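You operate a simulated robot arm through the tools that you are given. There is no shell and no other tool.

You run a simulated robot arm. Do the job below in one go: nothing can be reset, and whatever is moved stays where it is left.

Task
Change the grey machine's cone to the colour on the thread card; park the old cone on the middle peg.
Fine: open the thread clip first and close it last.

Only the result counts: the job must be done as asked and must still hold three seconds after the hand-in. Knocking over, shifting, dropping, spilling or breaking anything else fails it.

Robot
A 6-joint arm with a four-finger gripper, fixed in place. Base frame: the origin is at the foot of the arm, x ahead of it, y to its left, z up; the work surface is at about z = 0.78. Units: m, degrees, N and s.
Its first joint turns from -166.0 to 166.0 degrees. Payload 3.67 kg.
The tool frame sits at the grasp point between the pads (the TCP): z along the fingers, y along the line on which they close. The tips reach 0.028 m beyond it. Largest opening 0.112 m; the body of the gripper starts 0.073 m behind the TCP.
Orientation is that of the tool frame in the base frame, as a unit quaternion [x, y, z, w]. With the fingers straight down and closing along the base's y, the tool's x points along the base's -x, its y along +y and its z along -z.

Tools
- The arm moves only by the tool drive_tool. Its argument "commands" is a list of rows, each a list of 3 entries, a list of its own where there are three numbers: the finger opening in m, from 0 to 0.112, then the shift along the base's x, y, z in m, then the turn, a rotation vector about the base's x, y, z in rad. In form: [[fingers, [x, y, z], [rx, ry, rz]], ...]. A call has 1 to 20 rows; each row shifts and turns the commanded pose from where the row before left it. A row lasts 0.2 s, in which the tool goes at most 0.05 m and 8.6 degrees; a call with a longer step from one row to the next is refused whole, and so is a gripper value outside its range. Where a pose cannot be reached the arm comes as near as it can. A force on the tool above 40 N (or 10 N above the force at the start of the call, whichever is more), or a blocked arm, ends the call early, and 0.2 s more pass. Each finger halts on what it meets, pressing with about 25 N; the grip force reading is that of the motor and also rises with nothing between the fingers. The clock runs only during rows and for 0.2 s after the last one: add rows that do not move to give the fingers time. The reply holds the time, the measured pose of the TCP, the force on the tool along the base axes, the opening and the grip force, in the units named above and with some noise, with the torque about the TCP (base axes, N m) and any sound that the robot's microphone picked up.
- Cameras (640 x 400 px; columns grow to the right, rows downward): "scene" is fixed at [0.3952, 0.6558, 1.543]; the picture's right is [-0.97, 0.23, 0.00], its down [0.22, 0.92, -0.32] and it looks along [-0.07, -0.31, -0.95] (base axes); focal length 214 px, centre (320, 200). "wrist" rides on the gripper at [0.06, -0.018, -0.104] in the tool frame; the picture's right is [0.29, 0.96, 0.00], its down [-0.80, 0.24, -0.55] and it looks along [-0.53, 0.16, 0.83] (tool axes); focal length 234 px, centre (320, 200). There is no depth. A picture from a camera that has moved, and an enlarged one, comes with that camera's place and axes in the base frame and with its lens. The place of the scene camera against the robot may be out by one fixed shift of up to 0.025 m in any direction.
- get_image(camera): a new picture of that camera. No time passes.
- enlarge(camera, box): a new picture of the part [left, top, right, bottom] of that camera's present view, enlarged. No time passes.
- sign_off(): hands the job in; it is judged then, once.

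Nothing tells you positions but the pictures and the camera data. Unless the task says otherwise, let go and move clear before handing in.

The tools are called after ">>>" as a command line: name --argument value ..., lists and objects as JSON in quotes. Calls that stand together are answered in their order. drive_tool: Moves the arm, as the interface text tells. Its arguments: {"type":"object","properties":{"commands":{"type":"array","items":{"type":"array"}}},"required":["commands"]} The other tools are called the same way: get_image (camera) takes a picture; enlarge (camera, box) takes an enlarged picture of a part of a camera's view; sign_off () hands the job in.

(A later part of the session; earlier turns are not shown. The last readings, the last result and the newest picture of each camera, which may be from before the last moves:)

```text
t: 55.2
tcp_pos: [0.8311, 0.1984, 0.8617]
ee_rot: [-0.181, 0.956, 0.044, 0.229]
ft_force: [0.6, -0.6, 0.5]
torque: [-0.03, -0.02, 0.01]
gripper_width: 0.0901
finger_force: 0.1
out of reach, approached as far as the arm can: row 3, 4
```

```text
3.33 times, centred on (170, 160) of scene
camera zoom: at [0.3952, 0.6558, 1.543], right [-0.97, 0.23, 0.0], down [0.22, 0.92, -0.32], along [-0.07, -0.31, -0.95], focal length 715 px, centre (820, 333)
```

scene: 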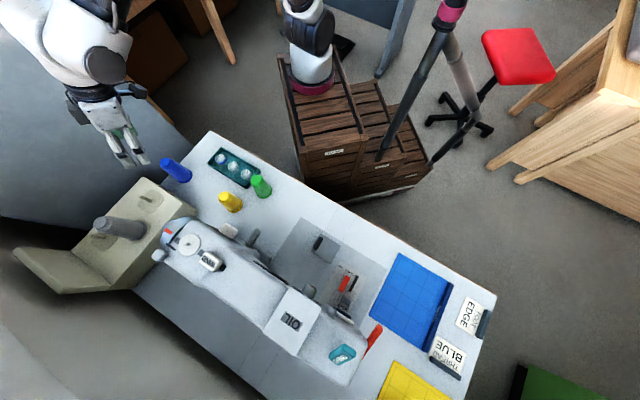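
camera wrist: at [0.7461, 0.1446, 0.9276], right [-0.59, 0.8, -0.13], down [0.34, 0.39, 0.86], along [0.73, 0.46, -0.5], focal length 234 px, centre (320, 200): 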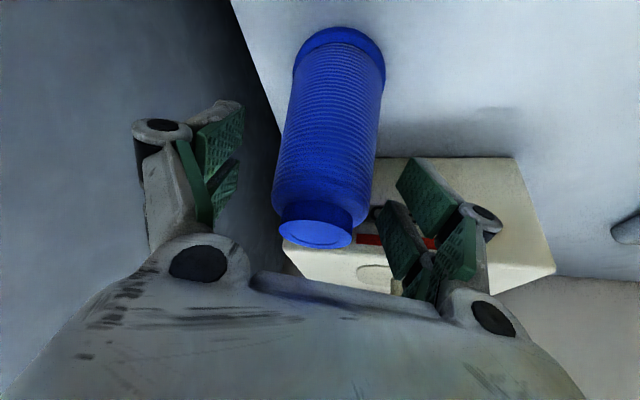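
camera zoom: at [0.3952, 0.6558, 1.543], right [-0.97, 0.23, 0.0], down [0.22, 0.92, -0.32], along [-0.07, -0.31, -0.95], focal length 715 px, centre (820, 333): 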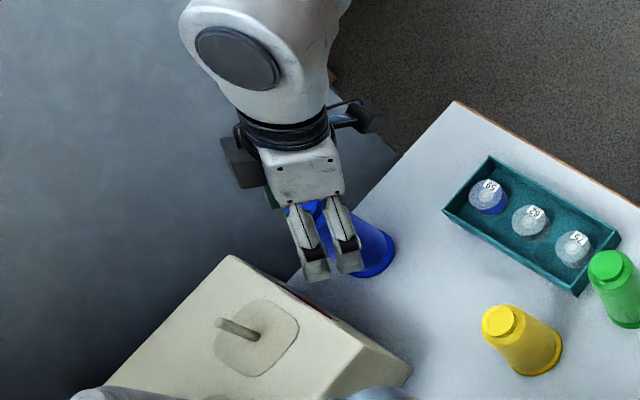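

A couple of rows fell short, leaving me ~22 mm high and 7 mm forward, orientation intact, and the cone is untouched between the fingers. Finishing the descent in small steps.

>>> drive_tool --commands '[[0.09, [-0.003, -0.002, -0.005], [0, 0, 0]], [0.09, [-0.003, -0.002, -0.005], [0, 0, 0]], [0.09, [0, 0, -0.006], [0, 0, 0]], [0.09, [0, 0, -0.006], [0, 0, 0]], [0.09, [0, 0, 0], [0, 0, 0]]]'

>>> get_image --camera "wrist"

>>> enlarge --camera "scene" --box '[100, 100, 240, 220]'

```text
t: 56.4
tcp_pos: [0.8275, 0.1949, 0.8465]
ee_rot: [-0.179, 0.956, 0.04, 0.229]
ft_force: [-1.3, -0.3, 0.1]
torque: [0.0, -0.01, 0.0]
gripper_width: 0.0902
finger_force: 0.1
out of reach, approached as far as the arm can: row 4
```

```text
taken
camera wrist: at [0.742, 0.1424, 0.912], right [-0.59, 0.8, -0.14], down [0.34, 0.39, 0.85], along [0.74, 0.45, -0.5], focal length 234 px, centre (320, 200)
```

wrist: 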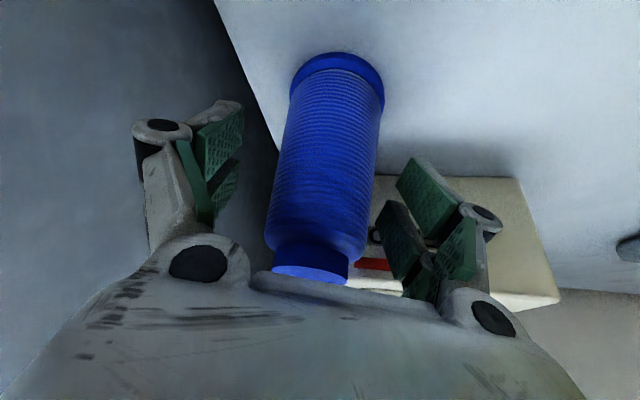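

```text
3.33 times, centred on (170, 160) of scene
camera zoom: at [0.3952, 0.6558, 1.543], right [-0.97, 0.23, 0.0], down [0.22, 0.92, -0.32], along [-0.07, -0.31, -0.95], focal length 715 px, centre (820, 333)
```

zoom: 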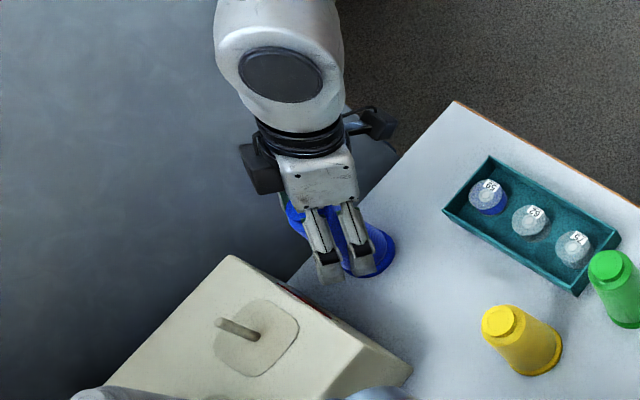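

The cone is centred between the fingers at grasp height (z≈0.847). Closing on it.

>>> drive_tool --commands '[[0.075, [0, 0, 0], [0, 0, 0]], [0.062, [0, 0, 0], [0, 0, 0]], [0.052, [0, 0, 0], [0, 0, 0]], [0.04, [0, 0, 0], [0, 0, 0]], [0.04, [0, 0, 0], [0, 0, 0]]]'

>>> get_image --camera "wrist"

```text
t: 57.6
tcp_pos: [0.8278, 0.1954, 0.8476]
ee_rot: [-0.18, 0.956, 0.04, 0.229]
ft_force: [-1.6, 1.8, 2.2]
torque: [0.06, 0.06, -0.01]
gripper_width: 0.053
finger_force: 25.0
```

```text
taken
camera wrist: at [0.7419, 0.1426, 0.9122], right [-0.59, 0.8, -0.14], down [0.34, 0.39, 0.85], along [0.74, 0.45, -0.5], focal length 234 px, centre (320, 200)
```

wrist: 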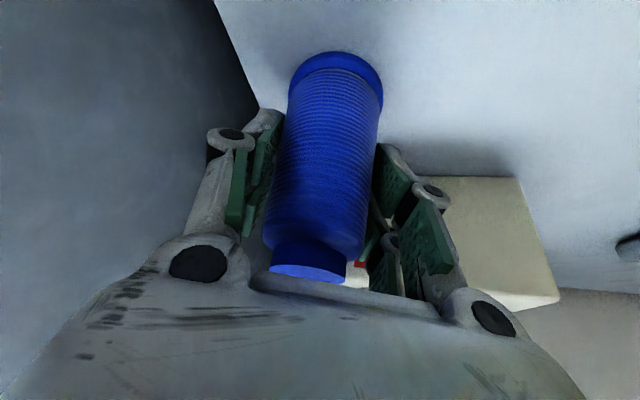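

Gripped (53 mm). Lifting with small steps.

>>> drive_tool --commands '[[0.04, [0, 0, 0.004], [0, 0, 0]], [0.04, [0, 0, 0.004], [0, 0, 0]], [0.04, [0, 0, 0.004], [0, 0, 0]], [0.04, [0, 0, 0.004], [0, 0, 0]], [0.04, [0, 0, 0.004], [0, 0, 0]], [0.04, [0, 0, 0.005], [0, 0, 0]], [0.04, [0, 0, 0.005], [0, 0, 0]], [0.04, [0, 0, 0.005], [0, 0, 0]], [0.04, [0, 0, 0.005], [0, 0, 0]], [0.04, [0, 0, 0.005], [0, 0, 0]], [0.04, [0, 0, 0.005], [0, 0, 0]], [0.04, [0, 0, 0.005], [0, 0, 0]]]'

>>> get_image --camera "wrist"

>>> get_image --camera "scene"

```text
t: 60.2
tcp_pos: [0.8268, 0.1937, 0.9021]
ee_rot: [-0.18, 0.956, 0.044, 0.229]
ft_force: [0.9, 0.3, -1.7]
torque: [0.01, -0.02, -0.02]
gripper_width: 0.053
finger_force: 25.3
```

```text
taken
camera wrist: at [0.7419, 0.1405, 0.9665], right [-0.59, 0.8, -0.13], down [0.34, 0.39, 0.86], along [0.73, 0.46, -0.5], focal length 234 px, centre (320, 200)
```

wrist: 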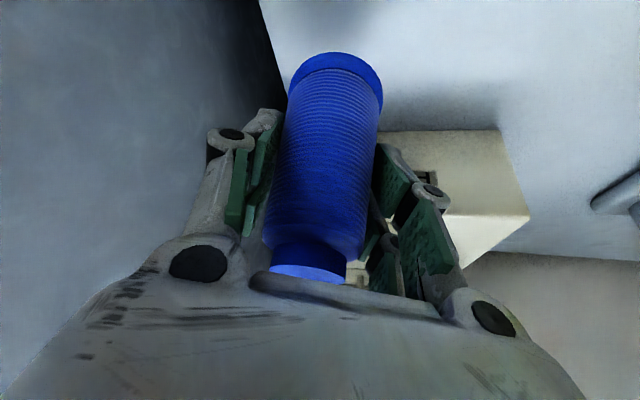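

```text
taken
```

scene: 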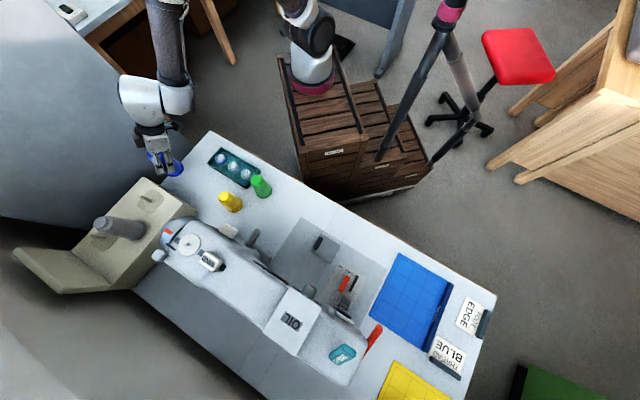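

Smooth lift. Continue up to clear the peg, then traverse to above the FEED peg.

>>> drive_tool --commands '[[0.04, [0, 0, 0.008], [0, 0, 0]], [0.04, [0, 0, 0.01], [0, 0, 0]], [0.04, [0, 0, 0.01], [0, 0, 0]], [0.04, [0, 0, 0.01], [0, 0, 0]], [0.04, [0, 0, 0.01], [0, 0, 0]], [0.04, [0, 0, 0.01], [0, 0, 0]], [0.04, [0, 0, 0.01], [0, 0, 0]], [0.04, [0, 0, 0.01], [0, 0, 0]], [0.04, [0, 0, 0.01], [0, 0, 0]], [0.04, [0, 0, 0.01], [0, 0, 0]], [0.04, [0, 0, 0], [0, 0, 0]]]'

>>> drive_tool --commands '[[0.04, [0.0071, 0.0157, 0], [0, 0, 0]], [0.04, [0.0071, 0.0157, 0], [0, 0, 0]], [0.04, [0.0071, 0.0157, 0], [0, 0, 0]], [0.04, [0.0071, 0.0157, 0], [0, 0, 0]], [0.04, [0.0071, 0.0157, 0], [0, 0, 0]], [0.04, [0.0071, 0.0157, 0], [0, 0, 0]], [0.04, [0.0071, 0.0157, 0], [0, 0, 0]], [0.04, [0.007, 0.0159, 0], [0, 0, 0]], [0.04, [0, 0, 0], [0, 0, 0]]]'

>>> get_image --camera "wrist"

>>> enlarge --camera "scene" --box '[80, 120, 220, 240]'

```text
t: 62.6
tcp_pos: [0.8279, 0.1957, 1.0003]
ee_rot: [-0.181, 0.956, 0.044, 0.229]
ft_force: [-0.3, -0.1, -1.7]
torque: [-0.01, -0.01, 0.03]
gripper_width: 0.0528
finger_force: 25.1
```

```text
t: 64.6
tcp_pos: [0.8837, 0.3221, 1.0]
ee_rot: [-0.18, 0.956, 0.044, 0.229]
ft_force: [-0.3, -0.3, -1.8]
torque: [-0.02, -0.04, 0.01]
gripper_width: 0.0529
finger_force: 25.6
```

```text
taken
camera wrist: at [0.7979, 0.2684, 1.0647], right [-0.59, 0.8, -0.13], down [0.34, 0.39, 0.86], along [0.73, 0.46, -0.5], focal length 234 px, centre (320, 200)
```

wrist: 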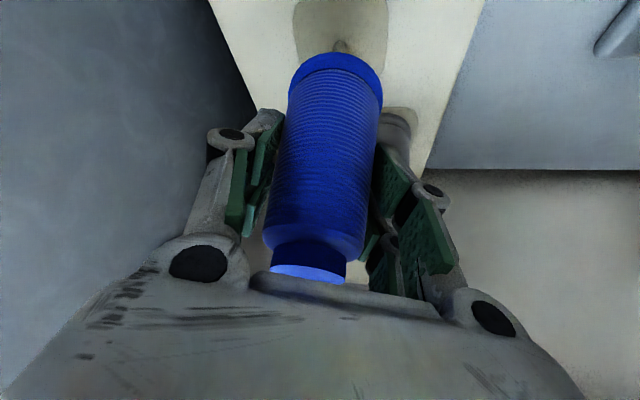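

```text
3.33 times, centred on (150, 180) of scene
camera zoom: at [0.3952, 0.6558, 1.543], right [-0.97, 0.23, 0.0], down [0.22, 0.92, -0.32], along [-0.07, -0.31, -0.95], focal length 715 px, centre (887, 267)
```

zoom: 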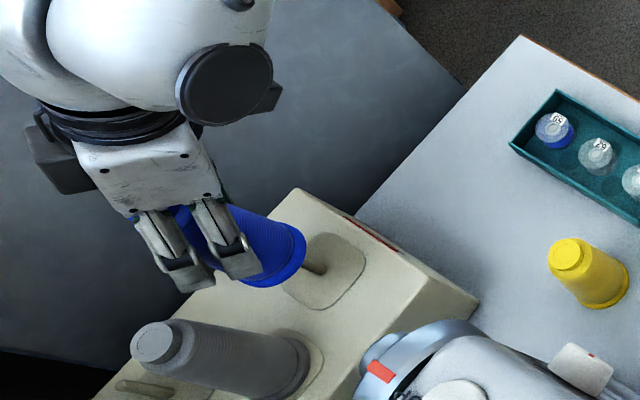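

>>> enlarge --camera "wrist" --box '[260, 0, 420, 110]'

```text
3.64 times, centred on (340, 55) of wrist
camera zoom: at [0.7979, 0.2684, 1.0647], right [-0.59, 0.8, -0.13], down [0.34, 0.39, 0.86], along [0.73, 0.46, -0.5], focal length 852 px, centre (247, 727)
```

zoom: 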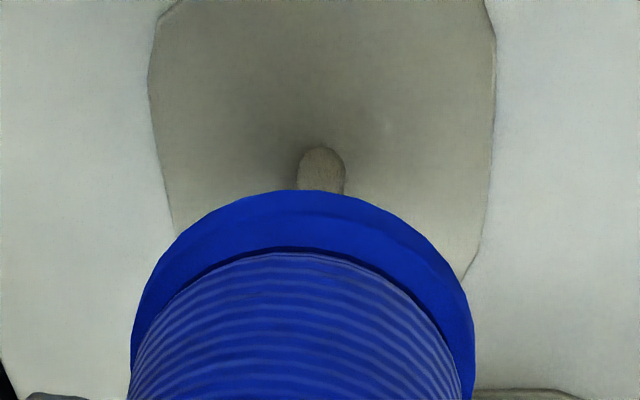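

The peg is visible just beyond the rim; I estimate the cone should shift about (-1, -3.5) mm. I'll apply that and raise a little to see more of the peg for a better check.

>>> drive_tool --commands '[[0.04, [-0.001, -0.0035, 0.008], [0, 0, 0]], [0.04, [0, 0, 0.008], [0, 0, 0]], [0.04, [0, 0, 0.008], [0, 0, 0]], [0.04, [0, 0, 0], [0, 0, 0]], [0.04, [0, 0, 0], [0, 0, 0]]]'

>>> enlarge --camera "wrist" --box '[260, 0, 420, 110]'

>>> enlarge --camera "scene" --box '[90, 150, 190, 230]'

```text
t: 65.8
tcp_pos: [0.8841, 0.3182, 1.0248]
ee_rot: [-0.18, 0.956, 0.044, 0.229]
ft_force: [0.9, -0.2, -1.5]
torque: [-0.01, -0.03, -0.03]
gripper_width: 0.0531
finger_force: 24.6
```

```text
3.64 times, centred on (340, 55) of wrist
camera zoom: at [0.7976, 0.2639, 1.09], right [-0.59, 0.8, -0.13], down [0.34, 0.39, 0.86], along [0.73, 0.46, -0.5], focal length 852 px, centre (247, 727)
```

zoom: 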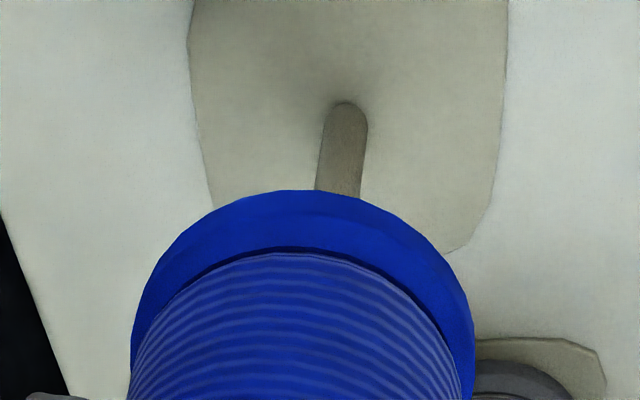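

```text
5.00 times, centred on (140, 190) of scene
camera zoom: at [0.3952, 0.6558, 1.543], right [-0.97, 0.23, 0.0], down [0.22, 0.92, -0.32], along [-0.07, -0.31, -0.95], focal length 1072 px, centre (1220, 250)
```

zoom: 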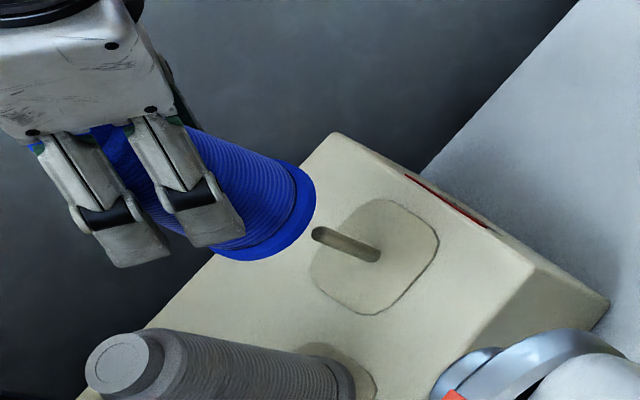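

>>> enlarge --camera "scene" --box '[120, 175, 170, 210]'

>>> enlarge --camera "wrist" --box '[280, 10, 400, 90]'

```text
11.43 times, centred on (145, 192) of scene
camera zoom: at [0.3952, 0.6558, 1.543], right [-0.97, 0.23, 0.0], down [0.22, 0.92, -0.32], along [-0.07, -0.31, -0.95], focal length 2451 px, centre (2320, 286)
```

zoom: 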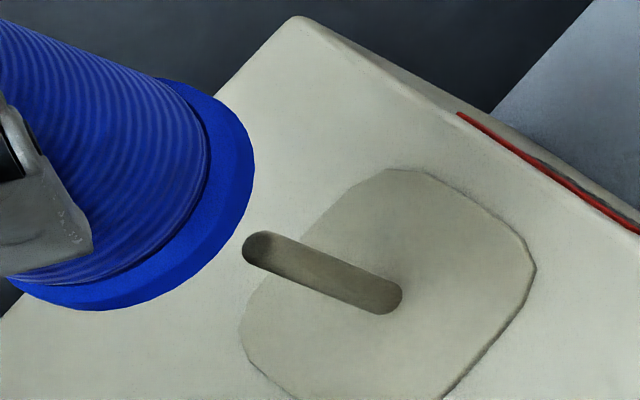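

```text
5.00 times, centred on (340, 50) of wrist
camera zoom: at [0.7976, 0.2639, 1.09], right [-0.59, 0.8, -0.13], down [0.34, 0.39, 0.86], along [0.73, 0.46, -0.5], focal length 1171 px, centre (220, 950)
```

zoom: 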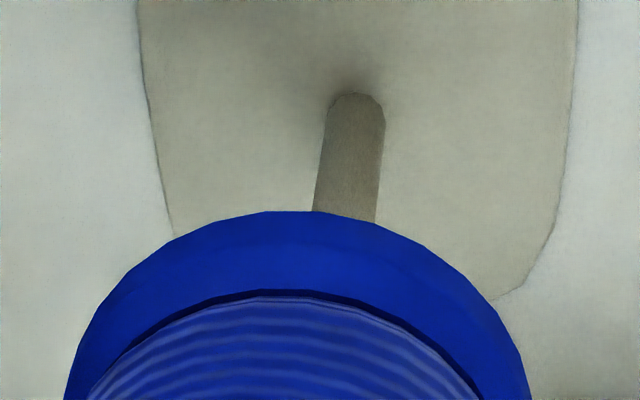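

Both views agree to within ~2 mm; a last correction of about (-1.5, -1.6) mm, then lower until the peg tip is just inside.

>>> drive_tool --commands '[[0.04, [-0.0015, -0.0016, 0], [0, 0, 0]], [0.04, [0, 0, -0.01], [0, 0, 0]], [0.04, [0, 0, -0.01], [0, 0, 0]], [0.04, [0, 0, -0.01], [0, 0, 0]], [0.04, [0, 0, -0.008], [0, 0, 0]], [0.04, [0, 0, -0.005], [0, 0, 0]], [0.04, [0, 0, -0.005], [0, 0, 0]], [0.04, [0, 0, 0], [0, 0, 0]]]'

>>> get_image --camera "wrist"

>>> enlarge --camera "scene" --box '[90, 150, 190, 230]'

```text
t: 67.6
tcp_pos: [0.8813, 0.3162, 0.9763]
ee_rot: [-0.181, 0.955, 0.044, 0.23]
ft_force: [0.9, 0.7, -1.7]
torque: [-0.02, -0.01, 0.0]
gripper_width: 0.0527
finger_force: 24.8
```

```text
taken
camera wrist: at [0.796, 0.2627, 1.0417], right [-0.59, 0.8, -0.13], down [0.34, 0.39, 0.86], along [0.73, 0.46, -0.5], focal length 234 px, centre (320, 200)
```

wrist: 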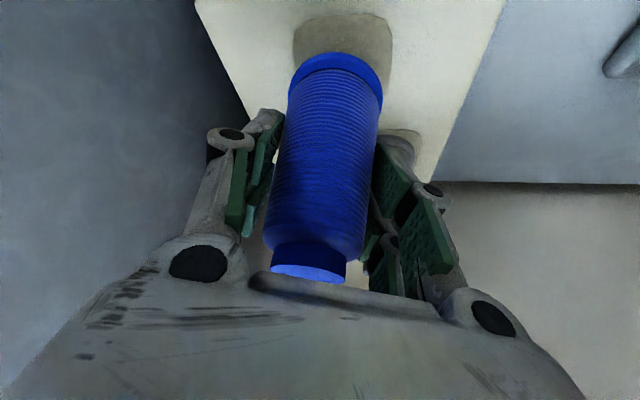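

```text
5.00 times, centred on (140, 190) of scene
camera zoom: at [0.3952, 0.6558, 1.543], right [-0.97, 0.23, 0.0], down [0.22, 0.92, -0.32], along [-0.07, -0.31, -0.95], focal length 1072 px, centre (1220, 250)
```

zoom: 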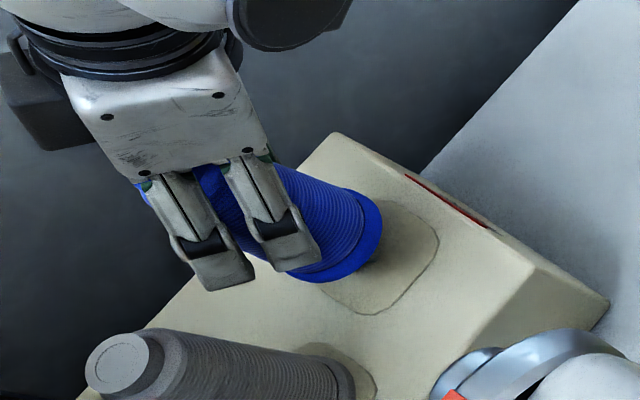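

>>> drive_tool --commands '[[0.04, [0, 0, -0.004], [0, 0, 0]], [0.04, [0, 0, -0.004], [0, 0, 0]], [0.04, [0, 0, -0.004], [0, 0, 0]], [0.04, [0, 0, 0], [0, 0, 0]]]'

```text
t: 68.6
tcp_pos: [0.8828, 0.3159, 0.9649]
ee_rot: [-0.181, 0.955, 0.044, 0.229]
ft_force: [0.0, 0.0, -1.9]
torque: [-0.02, -0.01, 0.0]
gripper_width: 0.0529
finger_force: 25.6
```

The peg is in with no contact force. Continuing down toward the seat.

>>> drive_tool --commands '[[0.04, [0, 0, -0.005], [0, 0, 0]], [0.04, [0, 0, -0.005], [0, 0, 0]], [0.04, [0, 0, -0.005], [0, 0, 0]], [0.04, [0, 0, -0.003], [0, 0, 0]], [0.04, [0, 0, -0.002], [0, 0, 0]], [0.04, [0, 0, 0], [0, 0, 0]]]'

>>> enlarge --camera "scene" --box '[90, 150, 190, 230]'

>>> enlarge --camera "wrist" --box '[260, 0, 420, 110]'

```text
t: 70.0
tcp_pos: [0.8817, 0.3164, 0.9441]
ee_rot: [-0.181, 0.955, 0.045, 0.229]
ft_force: [0.3, 0.5, -1.4]
torque: [0.0, 0.01, 0.05]
gripper_width: 0.0529
finger_force: 25.3
```

```text
5.00 times, centred on (140, 190) of scene
camera zoom: at [0.3952, 0.6558, 1.543], right [-0.97, 0.23, 0.0], down [0.22, 0.92, -0.32], along [-0.07, -0.31, -0.95], focal length 1072 px, centre (1220, 250)
```

zoom: 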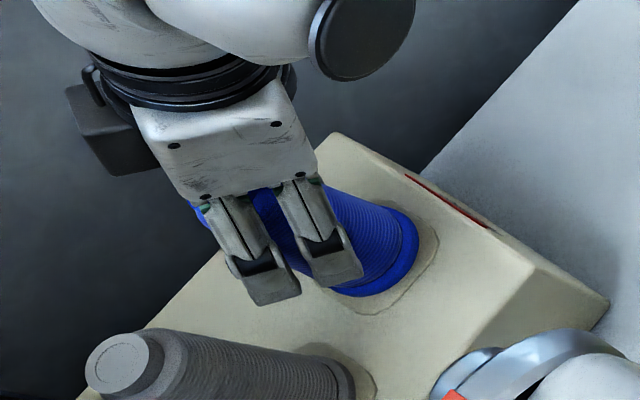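

```text
3.64 times, centred on (340, 55) of wrist
camera zoom: at [0.7962, 0.2622, 1.0098], right [-0.59, 0.8, -0.13], down [0.34, 0.39, 0.86], along [0.73, 0.46, -0.5], focal length 852 px, centre (247, 727)
```

zoom: 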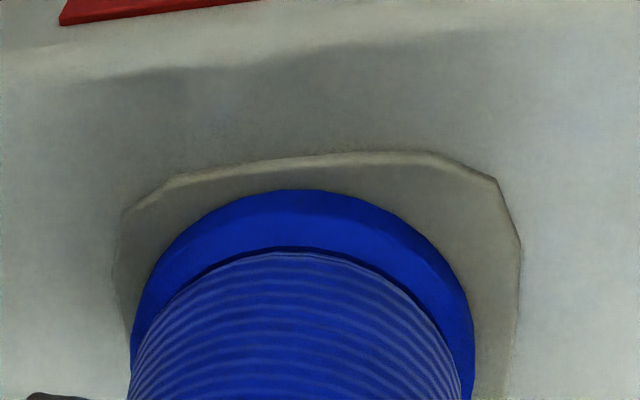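

Nearly seated; lowering the last few millimetres until light contact.

>>> drive_tool --commands '[[0.04, [0, 0, -0.001], [0, 0, 0]], [0.04, [0, 0, -0.001], [0, 0, 0]], [0.04, [0, 0, 0], [0, 0, 0]]]'

>>> drive_tool --commands '[[0.04, [0, 0, -0.001], [0, 0, 0]], [0.04, [0, 0, 0], [0, 0, 0]]]'

```text
t: 70.8
tcp_pos: [0.8825, 0.3154, 0.9447]
ee_rot: [-0.181, 0.955, 0.044, 0.23]
ft_force: [-2.2, -3.3, 10.5]
torque: [-0.58, 0.33, 0.0]
gripper_width: 0.053
finger_force: 25.1
```

```text
t: 71.4
tcp_pos: [0.8824, 0.3165, 0.9441]
ee_rot: [-0.18, 0.955, 0.044, 0.231]
ft_force: [-0.2, -5.7, 21.4]
torque: [-0.4, 0.05, 0.0]
gripper_width: 0.0531
finger_force: 24.8
```

Contact force rises as expected when seated on the stand. Relaxing 2 mm, then releasing and retreating upward along the tool axis.

>>> drive_tool --commands '[[0.04, [0, 0, 0.0015], [0, 0, 0]], [0.04, [0, 0, 0], [0, 0, 0]]]'

>>> enlarge --camera "scene" --box '[120, 175, 170, 210]'

>>> enlarge --camera "wrist" --box '[260, 0, 420, 110]'

```text
t: 72.0
tcp_pos: [0.8821, 0.3151, 0.9445]
ee_rot: [-0.18, 0.955, 0.044, 0.23]
ft_force: [8.2, 0.1, 14.3]
torque: [0.15, -0.25, -0.04]
gripper_width: 0.053
finger_force: 25.2
```

```text
11.43 times, centred on (145, 192) of scene
camera zoom: at [0.3952, 0.6558, 1.543], right [-0.97, 0.23, 0.0], down [0.22, 0.92, -0.32], along [-0.07, -0.31, -0.95], focal length 2451 px, centre (2320, 286)
```

zoom: 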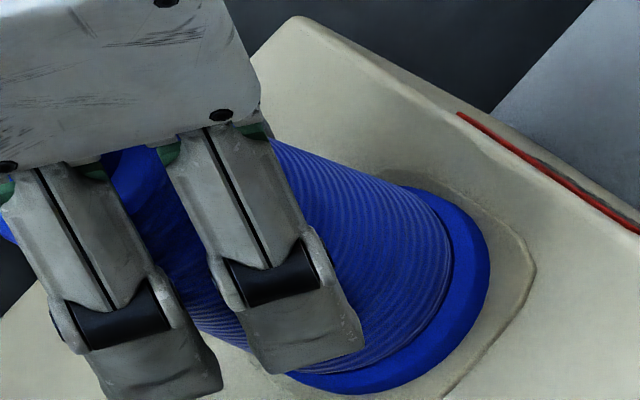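

```text
3.64 times, centred on (340, 55) of wrist
camera zoom: at [0.7963, 0.2624, 1.0087], right [-0.59, 0.8, -0.13], down [0.34, 0.39, 0.86], along [0.73, 0.46, -0.5], focal length 852 px, centre (247, 727)
```

zoom: 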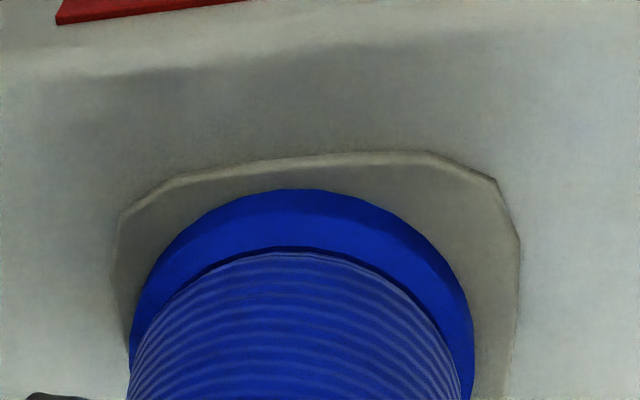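

Seated on the FEED pad. Opening and retreating up.

>>> drive_tool --commands '[[0.04, [0, 0, 0.001], [0, 0, 0]], [0.055, [0, 0, 0], [0, 0, 0]], [0.065, [0, 0, 0], [0, 0, 0]], [0.08, [0, 0, 0], [0, 0, 0]], [0.085, [0, 0, 0], [0, 0, 0]], [0.085, [-0.0042, -0.0017, 0.0089], [0, 0, 0]], [0.085, [-0.0084, -0.0034, 0.0178], [0, 0, 0]], [0.085, [-0.0126, -0.005, 0.0267], [0, 0, 0]], [0.085, [-0.0168, -0.0067, 0.0356], [0, 0, 0]], [0.085, [-0.0168, -0.0067, 0.0356], [0, 0, 0]], [0.085, [-0.0168, -0.0067, 0.02], [0, 0, 0]]]'

>>> get_image --camera "wrist"

>>> enlarge --camera "scene" --box '[60, 130, 240, 260]'

```text
t: 74.4
tcp_pos: [0.8058, 0.286, 1.0903]
ee_rot: [-0.181, 0.955, 0.045, 0.23]
ft_force: [0.8, -0.6, 0.2]
torque: [0.01, 0.02, 0.01]
gripper_width: 0.0849
finger_force: 0.0
```

```text
taken
camera wrist: at [0.7211, 0.232, 1.1549], right [-0.59, 0.8, -0.13], down [0.34, 0.39, 0.86], along [0.73, 0.46, -0.5], focal length 234 px, centre (320, 200)
```

wrist: 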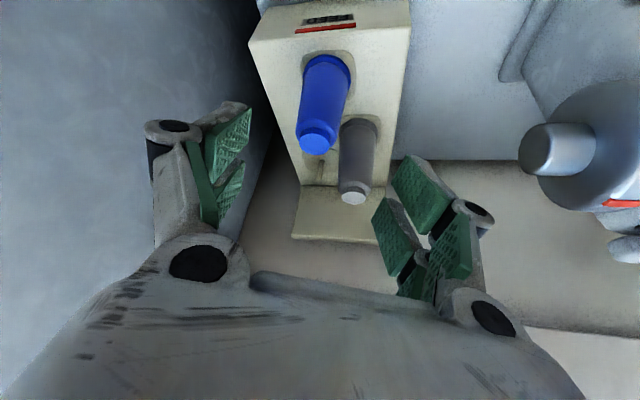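

```text
3.08 times, centred on (150, 195) of scene
camera zoom: at [0.3952, 0.6558, 1.543], right [-0.97, 0.23, 0.0], down [0.22, 0.92, -0.32], along [-0.07, -0.31, -0.95], focal length 660 px, centre (843, 215)
```

zoom: 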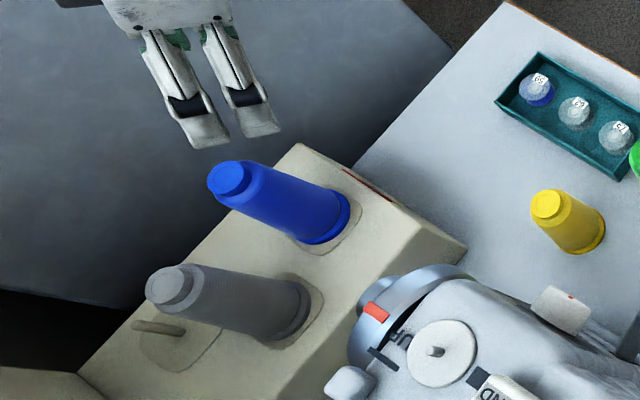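

Blue is on FEED and grey on the middle peg, both upright. Now I'll swing back to the machine head to close the clip, retracing the earlier path.

>>> drive_tool --commands '[[0.085, [-0.04, -0.0105, 0.014], [0, 0, 0]], [0.085, [-0.04, -0.0105, 0.014], [0, 0, 0]], [0.085, [-0.04, -0.0105, 0.014], [0, 0, 0]], [0.085, [-0.04, -0.0105, 0.014], [0, 0, 0]], [0.085, [-0.04, -0.0105, 0.014], [0, 0, 0]], [0.085, [-0.04, -0.0105, 0.014], [0, 0, 0]], [0.08, [0, 0, 0], [0, 0, 0]]]'

>>> drive_tool --commands '[[0.08, [-0.025, 0.01, 0.02], [0, 0, 0]], [0.08, [-0.025, 0.04, 0], [0, 0, 0]], [0.08, [-0.025, 0.04, 0], [0.049, -0.126, 0]], [0.08, [-0.025, 0.04, 0], [0.049, -0.126, 0]], [0.06, [-0.025, 0.04, 0], [0.049, -0.126, 0]], [0.06, [-0.025, 0.04, 0], [0.049, -0.126, 0]], [0.06, [-0.025, 0.04, 0], [0, 0, 0.114]], [0.06, [-0.025, 0.04, 0], [0, 0, 0.114]], [0.06, [-0.025, 0.04, 0], [0, 0, 0.114]], [0.06, [-0.025, 0.04, 0], [0, 0, 0.114]], [0.06, [-0.025, 0.04, 0], [0, 0, 0]], [0.06, [0, 0, 0], [0, 0, 0]]]'

>>> get_image --camera "wrist"

>>> get_image --camera "scene"

```text
t: 76.0
tcp_pos: [0.5651, 0.2218, 1.1714]
ee_rot: [-0.181, 0.955, 0.045, 0.23]
ft_force: [0.1, -0.3, 0.6]
torque: [0.02, 0.02, 0.01]
gripper_width: 0.0798
finger_force: 0.0
```

```text
t: 78.6
tcp_pos: [0.2934, 0.6336, 1.1946]
ee_rot: [-0.353, 0.8, 0.195, 0.444]
ft_force: [-0.3, 0.0, 0.0]
torque: [-0.02, 0.0, 0.01]
gripper_width: 0.0601
finger_force: 0.2
```

```text
taken
camera wrist: at [0.2271, 0.5328, 1.1981], right [-0.81, 0.53, -0.24], down [-0.21, 0.13, 0.97], along [0.55, 0.84, 0.01], focal length 234 px, centre (320, 200)
```

wrist: 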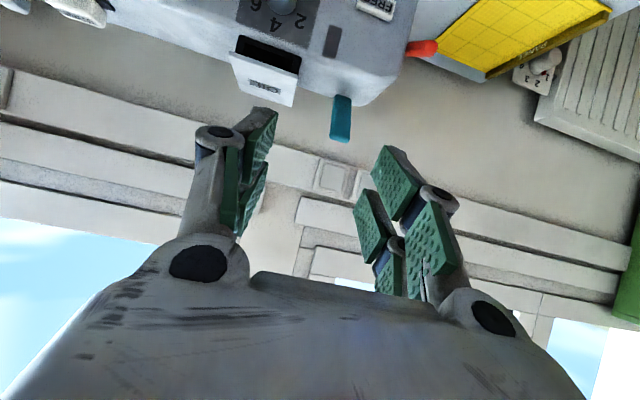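

```text
taken
```

scene: 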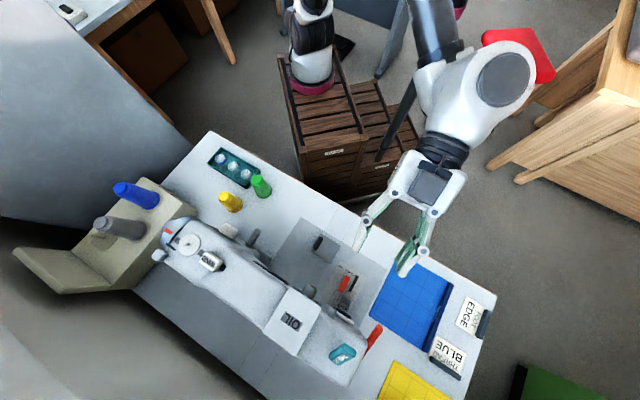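

The lever is still open. Moving to a pre-grasp in front of the lever's upper end.

>>> drive_tool --commands '[[0.06, [0.0105, 0.0268, -0.0217], [0, 0, 0]], [0.06, [0.0105, 0.0268, -0.0217], [0, 0, 0]], [0.06, [0.0105, 0.0268, -0.0217], [0, 0, 0]], [0.06, [0, 0, 0], [0, 0, 0]]]'

>>> get_image --camera "wrist"

>>> enlarge --camera "wrist" --box '[240, 60, 400, 180]'

>>> enlarge --camera "scene" --box '[300, 260, 420, 380]'

```text
t: 79.6
tcp_pos: [0.325, 0.7142, 1.1304]
ee_rot: [-0.352, 0.8, 0.195, 0.444]
ft_force: [-0.2, 0.5, -0.6]
torque: [-0.02, -0.03, 0.02]
gripper_width: 0.0599
finger_force: 0.1
```

```text
taken
camera wrist: at [0.2584, 0.6136, 1.1337], right [-0.81, 0.53, -0.24], down [-0.21, 0.13, 0.97], along [0.55, 0.84, 0.01], focal length 234 px, centre (320, 200)
```

wrist: 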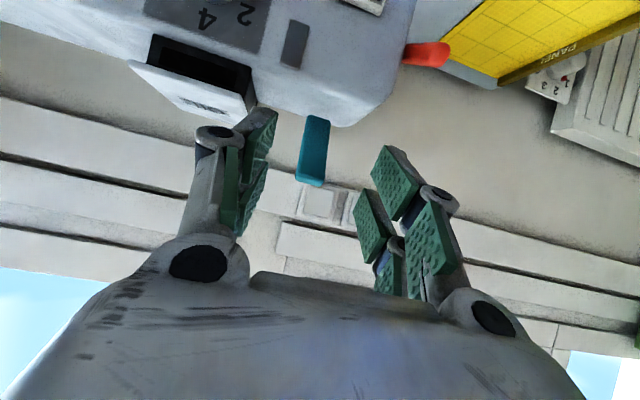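

```text
3.33 times, centred on (320, 120) of wrist
camera zoom: at [0.2584, 0.6136, 1.1337], right [-0.81, 0.53, -0.24], down [-0.21, 0.13, 0.97], along [0.55, 0.84, 0.01], focal length 781 px, centre (320, 467)
```

zoom: 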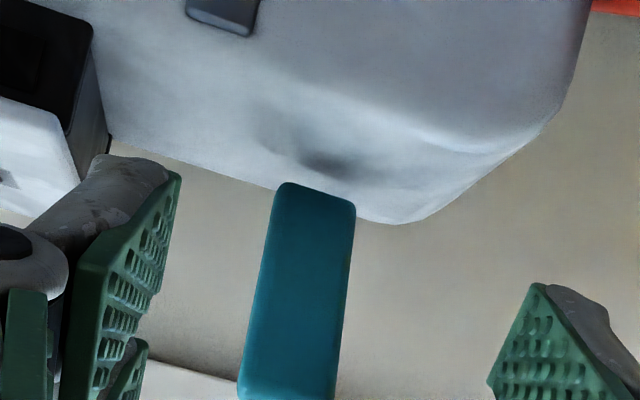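

```text
3.33 times, centred on (360, 320) of scene
camera zoom: at [0.3952, 0.6558, 1.543], right [-0.97, 0.23, 0.0], down [0.22, 0.92, -0.32], along [-0.07, -0.31, -0.95], focal length 715 px, centre (187, -200)
```

zoom: 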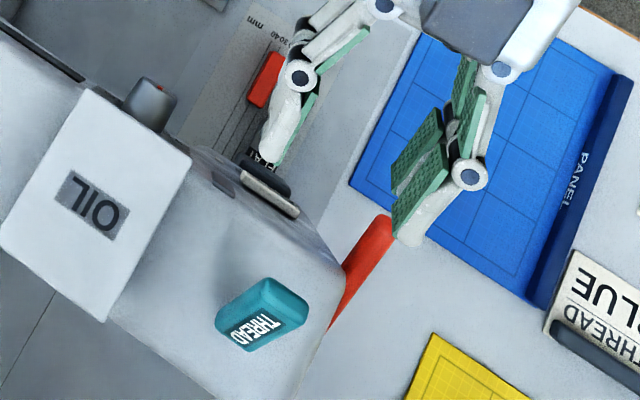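

>>> drive_tool --commands '[[0.06, [0.0188, 0.0208, -0.0038], [0, 0, 0]], [0.06, [0.0188, 0.0208, -0.0038], [0, 0, 0]], [0.06, [0.0188, 0.0208, -0.0038], [0, 0, 0]], [0.06, [0, 0, 0], [0, 0, 0]]]'

>>> get_image --camera "wrist"

>>> enlarge --camera "scene" --box '[300, 260, 420, 380]'

```text
t: 80.6
tcp_pos: [0.3791, 0.7749, 1.1161]
ee_rot: [-0.352, 0.801, 0.195, 0.444]
ft_force: [-0.3, 0.0, 0.0]
torque: [0.02, 0.0, -0.01]
gripper_width: 0.0599
finger_force: 0.0
```

```text
taken
camera wrist: at [0.3125, 0.6735, 1.1195], right [-0.81, 0.53, -0.24], down [-0.21, 0.13, 0.97], along [0.55, 0.84, 0.01], focal length 234 px, centre (320, 200)
```

wrist: 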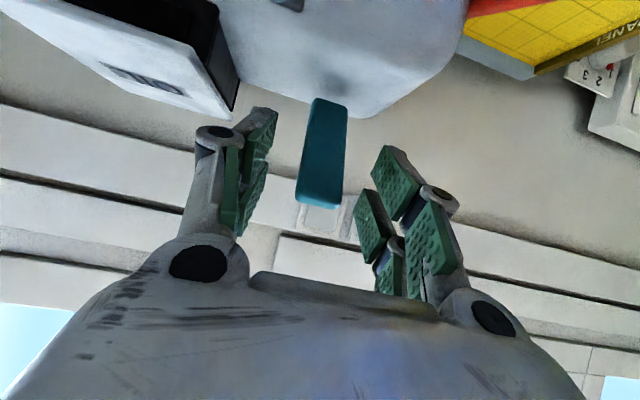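

```text
3.33 times, centred on (360, 320) of scene
camera zoom: at [0.3952, 0.6558, 1.543], right [-0.97, 0.23, 0.0], down [0.22, 0.92, -0.32], along [-0.07, -0.31, -0.95], focal length 715 px, centre (187, -200)
```

zoom: 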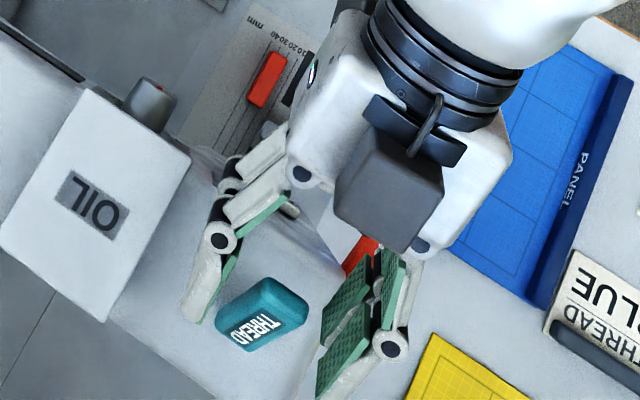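

The lever's upper end is between the fingers. Closing on it.

>>> drive_tool --commands '[[0.045, [0, 0, 0], [0, 0, 0]], [0.035, [0, 0, 0], [0, 0, 0]], [0.025, [0, 0, 0], [0, 0, 0]], [0.015, [0, 0, 0], [0, 0, 0]], [0.015, [0, 0, 0], [0, 0, 0]]]'

>>> get_image --camera "wrist"

>>> enlarge --camera "scene" --box '[300, 260, 420, 380]'

```text
t: 81.8
tcp_pos: [0.3781, 0.775, 1.1151]
ee_rot: [-0.354, 0.8, 0.196, 0.443]
ft_force: [-3.9, 5.3, 0.3]
torque: [-0.09, -0.26, -0.27]
gripper_width: 0.0257
finger_force: 45.0
```

```text
taken
camera wrist: at [0.3119, 0.6737, 1.1194], right [-0.81, 0.53, -0.24], down [-0.21, 0.13, 0.97], along [0.55, 0.84, 0.01], focal length 234 px, centre (320, 200)
```

wrist: 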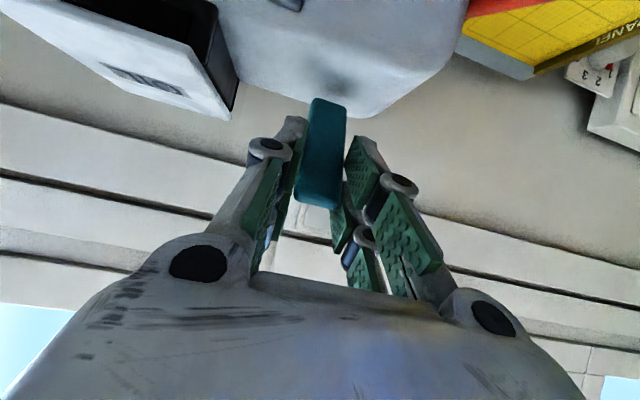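

```text
3.33 times, centred on (360, 320) of scene
camera zoom: at [0.3952, 0.6558, 1.543], right [-0.97, 0.23, 0.0], down [0.22, 0.92, -0.32], along [-0.07, -0.31, -0.95], focal length 715 px, centre (187, -200)
```

zoom: 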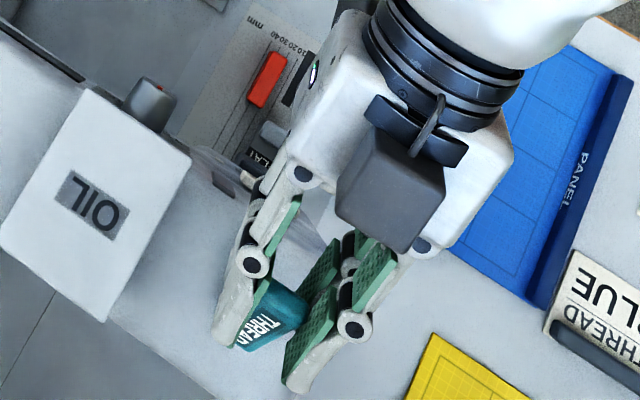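

Gripped. Now swinging the lever back down along its arc.

>>> drive_tool --commands '[[0.015, [-0.0044, -0.0047, -0.0034], [-0.0594, 0.0535, 0]], [0.015, [-0.0039, -0.0042, -0.0044], [-0.0594, 0.0535, 0]], [0.015, [-0.0033, -0.0036, -0.0052], [-0.0594, 0.0535, 0]]]'

>>> get_image --camera "wrist"

```text
t: 82.6
tcp_pos: [0.3652, 0.7634, 1.1058]
ee_rot: [-0.375, 0.846, 0.153, 0.345]
ft_force: [-1.1, 12.2, 20.7]
torque: [1.06, -1.32, -0.66]
gripper_width: 0.0262
finger_force: 45.1
```

```text
taken
camera wrist: at [0.304, 0.6652, 1.1375], right [-0.85, 0.49, -0.2], down [-0.06, 0.3, 0.95], along [0.53, 0.82, -0.22], focal length 234 px, centre (320, 200)
```

wrist: 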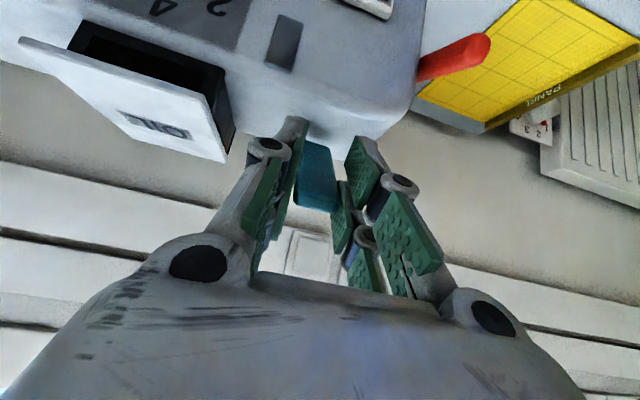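

>>> drive_tool --commands '[[0.015, [-0.0027, -0.0029, -0.0059], [-0.0594, 0.0535, 0]], [0.015, [-0.002, -0.0022, -0.0065], [-0.0594, 0.0535, 0]]]'

>>> get_image --camera "wrist"

>>> enlarge --camera "scene" --box '[300, 260, 420, 380]'

```text
t: 83.2
tcp_pos: [0.3626, 0.7587, 1.0924]
ee_rot: [-0.385, 0.872, 0.12, 0.278]
ft_force: [-7.7, 3.1, 25.9]
torque: [0.99, -1.25, -0.67]
gripper_width: 0.0261
finger_force: 44.9
```

```text
taken
camera wrist: at [0.3033, 0.665, 1.1424], right [-0.87, 0.47, -0.17], down [0.04, 0.41, 0.91], along [0.5, 0.78, -0.38], focal length 234 px, centre (320, 200)
```

wrist: 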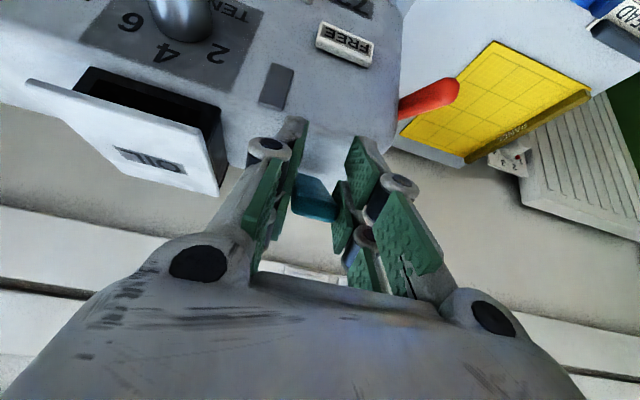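

```text
3.33 times, centred on (360, 320) of scene
camera zoom: at [0.3952, 0.6558, 1.543], right [-0.97, 0.23, 0.0], down [0.22, 0.92, -0.32], along [-0.07, -0.31, -0.95], focal length 715 px, centre (187, -200)
```

zoom: 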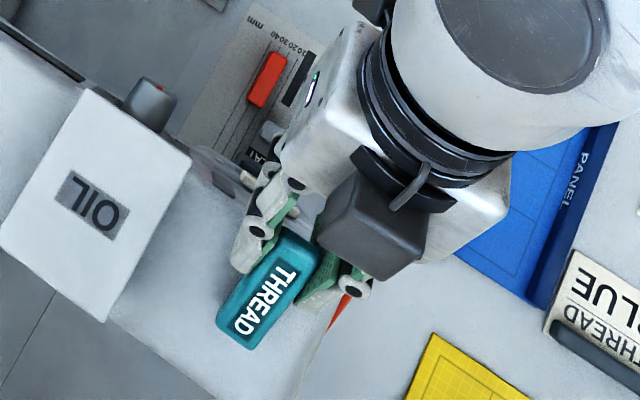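

The lever has come most of the way down. I'll release, back off, close the fingers and press it shut from above.

>>> drive_tool --commands '[[0.035, [0, 0, 0], [0, 0, 0]], [0.06, [0, 0, 0], [0, 0, 0]], [0.06, [-0.0077, -0.0085, 0.0164], [0, 0, 0]], [0.06, [-0.0096, -0.0106, 0.0205], [0, 0, 0]], [0.06, [-0.0096, -0.0106, 0.0205], [0, 0, 0]], [0.06, [-0.0096, -0.0106, 0.01], [0, 0, 0]]]'

>>> get_image --camera "wrist"

>>> enlarge --camera "wrist" --box '[240, 80, 400, 200]'

>>> enlarge --camera "scene" --box '[300, 260, 420, 380]'

```text
t: 84.6
tcp_pos: [0.3272, 0.7173, 1.1588]
ee_rot: [-0.385, 0.872, 0.12, 0.277]
ft_force: [0.9, 0.2, -0.3]
torque: [-0.01, 0.01, -0.03]
gripper_width: 0.0602
finger_force: 0.1
```

```text
taken
camera wrist: at [0.2681, 0.6249, 1.2089], right [-0.87, 0.47, -0.17], down [0.05, 0.41, 0.91], along [0.5, 0.78, -0.38], focal length 234 px, centre (320, 200)
```

wrist: 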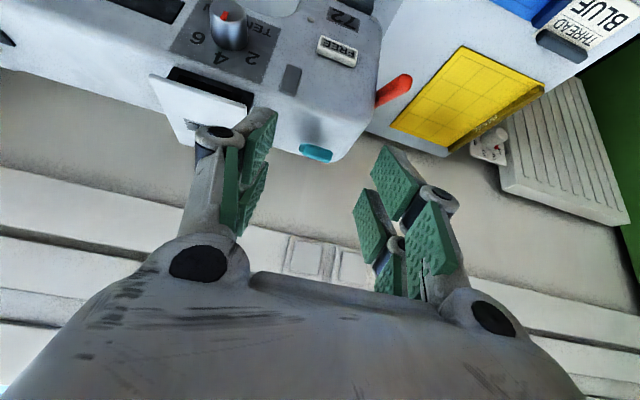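

```text
3.33 times, centred on (320, 140) of wrist
camera zoom: at [0.2681, 0.6249, 1.2089], right [-0.87, 0.47, -0.17], down [0.05, 0.41, 0.91], along [0.5, 0.78, -0.38], focal length 781 px, centre (320, 400)
```

zoom: 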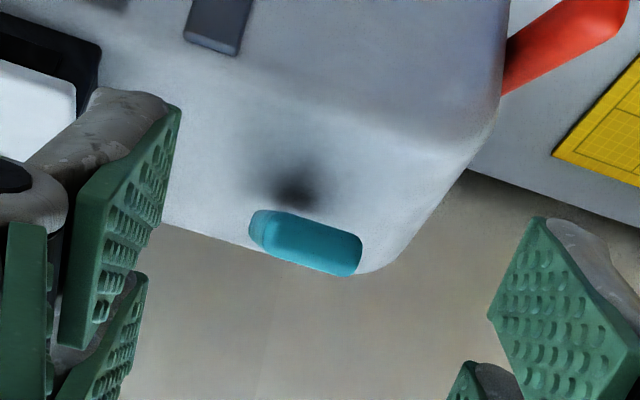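

```text
3.33 times, centred on (360, 320) of scene
camera zoom: at [0.3952, 0.6558, 1.543], right [-0.97, 0.23, 0.0], down [0.22, 0.92, -0.32], along [-0.07, -0.31, -0.95], focal length 715 px, centre (187, -200)
```

zoom: 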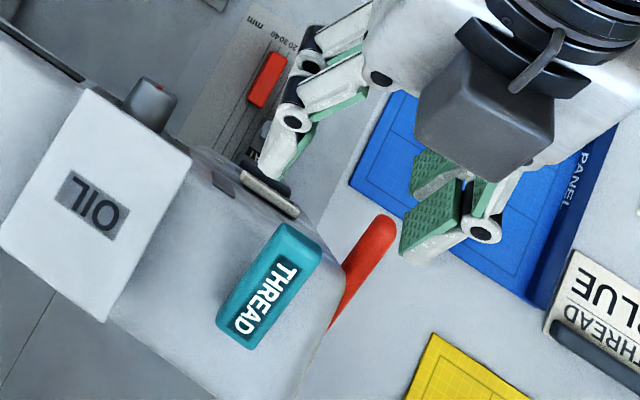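

The lever is about 30° up. Closing the fingers and pressing down on its front end from above.

>>> drive_tool --commands '[[0.03, [0, 0, 0.003], [0, 0, 0]], [0.0, [0.0, 0.0, 0], [0, 0, 0]], [0.0, [0.0175, 0.0197, -0.008], [0, 0, 0]], [0.0, [0.0176, 0.0198, -0.008], [0, 0, 0]], [0.0, [0, 0, 0], [0, 0, 0]]]'

>>> get_image --camera "wrist"

>>> enlarge --camera "scene" --box '[300, 260, 420, 380]'

```text
t: 85.8
tcp_pos: [0.3626, 0.7571, 1.1445]
ee_rot: [-0.384, 0.872, 0.12, 0.277]
ft_force: [0.2, 0.2, 0.6]
torque: [-0.01, 0.0, 0.0]
gripper_width: 0.0
finger_force: 24.4
```

```text
taken
camera wrist: at [0.304, 0.6645, 1.1952], right [-0.87, 0.47, -0.17], down [0.05, 0.41, 0.91], along [0.5, 0.78, -0.38], focal length 234 px, centre (320, 200)
```

wrist: 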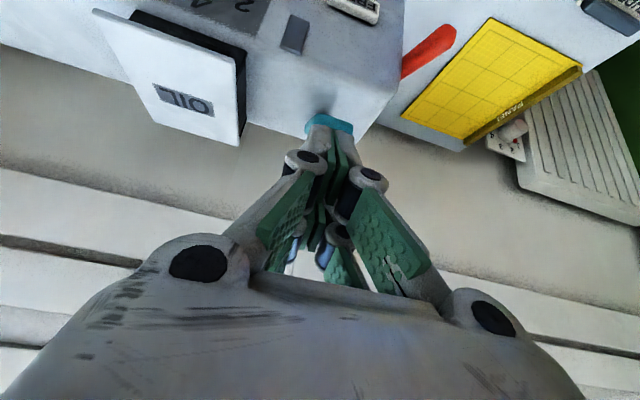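

```text
3.33 times, centred on (360, 320) of scene
camera zoom: at [0.3952, 0.6558, 1.543], right [-0.97, 0.23, 0.0], down [0.22, 0.92, -0.32], along [-0.07, -0.31, -0.95], focal length 715 px, centre (187, -200)
```

zoom: 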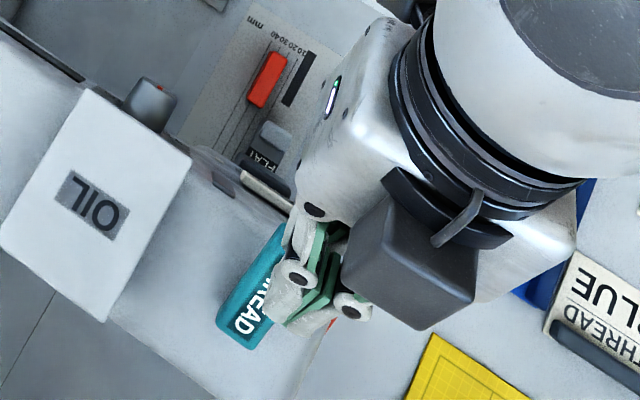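

>>> drive_tool --commands '[[0.0, [0.0022, -0.002, -0.004], [0, 0, 0]], [0.0, [0, 0, -0.005], [0, 0, 0]], [0.0, [0, 0, -0.005], [0, 0, 0]], [0.0, [0, 0, -0.005], [0, 0, 0]], [0.0, [0, 0, -0.005], [0, 0, 0]], [0.0, [0, 0, -0.005], [0, 0, 0]]]'

>>> get_image --camera "wrist"

>>> enlarge --camera "scene" --box '[300, 260, 420, 380]'

```text
t: 87.0
tcp_pos: [0.3613, 0.7533, 1.1263]
ee_rot: [-0.385, 0.872, 0.122, 0.278]
ft_force: [-7.2, -14.8, 11.0]
torque: [-0.34, 0.15, -0.09]
gripper_width: 0.0059
finger_force: 36.0
stopped in row 6: the force on the tool passed its limit at 43 N (the readings are from after the stop); the commanded pose is now the measured one
```

```text
taken
camera wrist: at [0.303, 0.661, 1.1761], right [-0.87, 0.47, -0.17], down [0.05, 0.41, 0.91], along [0.5, 0.78, -0.37], focal length 234 px, centre (320, 200)
```

wrist: 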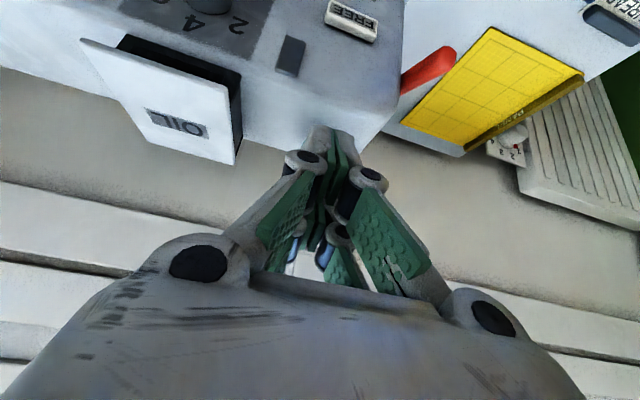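

```text
3.33 times, centred on (360, 320) of scene
camera zoom: at [0.3952, 0.6558, 1.543], right [-0.97, 0.23, 0.0], down [0.22, 0.92, -0.32], along [-0.07, -0.31, -0.95], focal length 715 px, centre (187, -200)
```

zoom: 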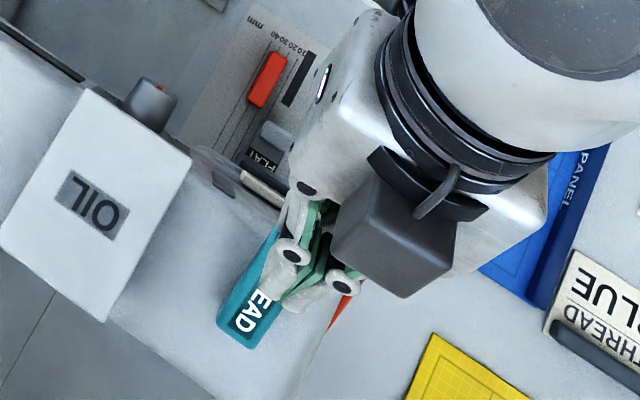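

The press stopped at the force limit; the lever moves but with friction. I'll press more slowly.

>>> drive_tool --commands '[[0.0, [0, 0, -0.0015], [0, 0, 0]], [0.0, [0, 0, -0.0015], [0, 0, 0]], [0.0, [0, 0, -0.0015], [0, 0, 0]], [0.0, [0, 0, -0.0015], [0, 0, 0]]]'

```text
t: 87.7
tcp_pos: [0.3599, 0.7543, 1.1243]
ee_rot: [-0.384, 0.872, 0.123, 0.278]
ft_force: [-8.2, -14.1, 9.2]
torque: [-0.34, 0.15, -0.09]
gripper_width: 0.0061
finger_force: 35.8
stopped in row 2: the force on the tool passed its limit at 41 N (the readings are from after the stop); the commanded pose is now the measured one
```

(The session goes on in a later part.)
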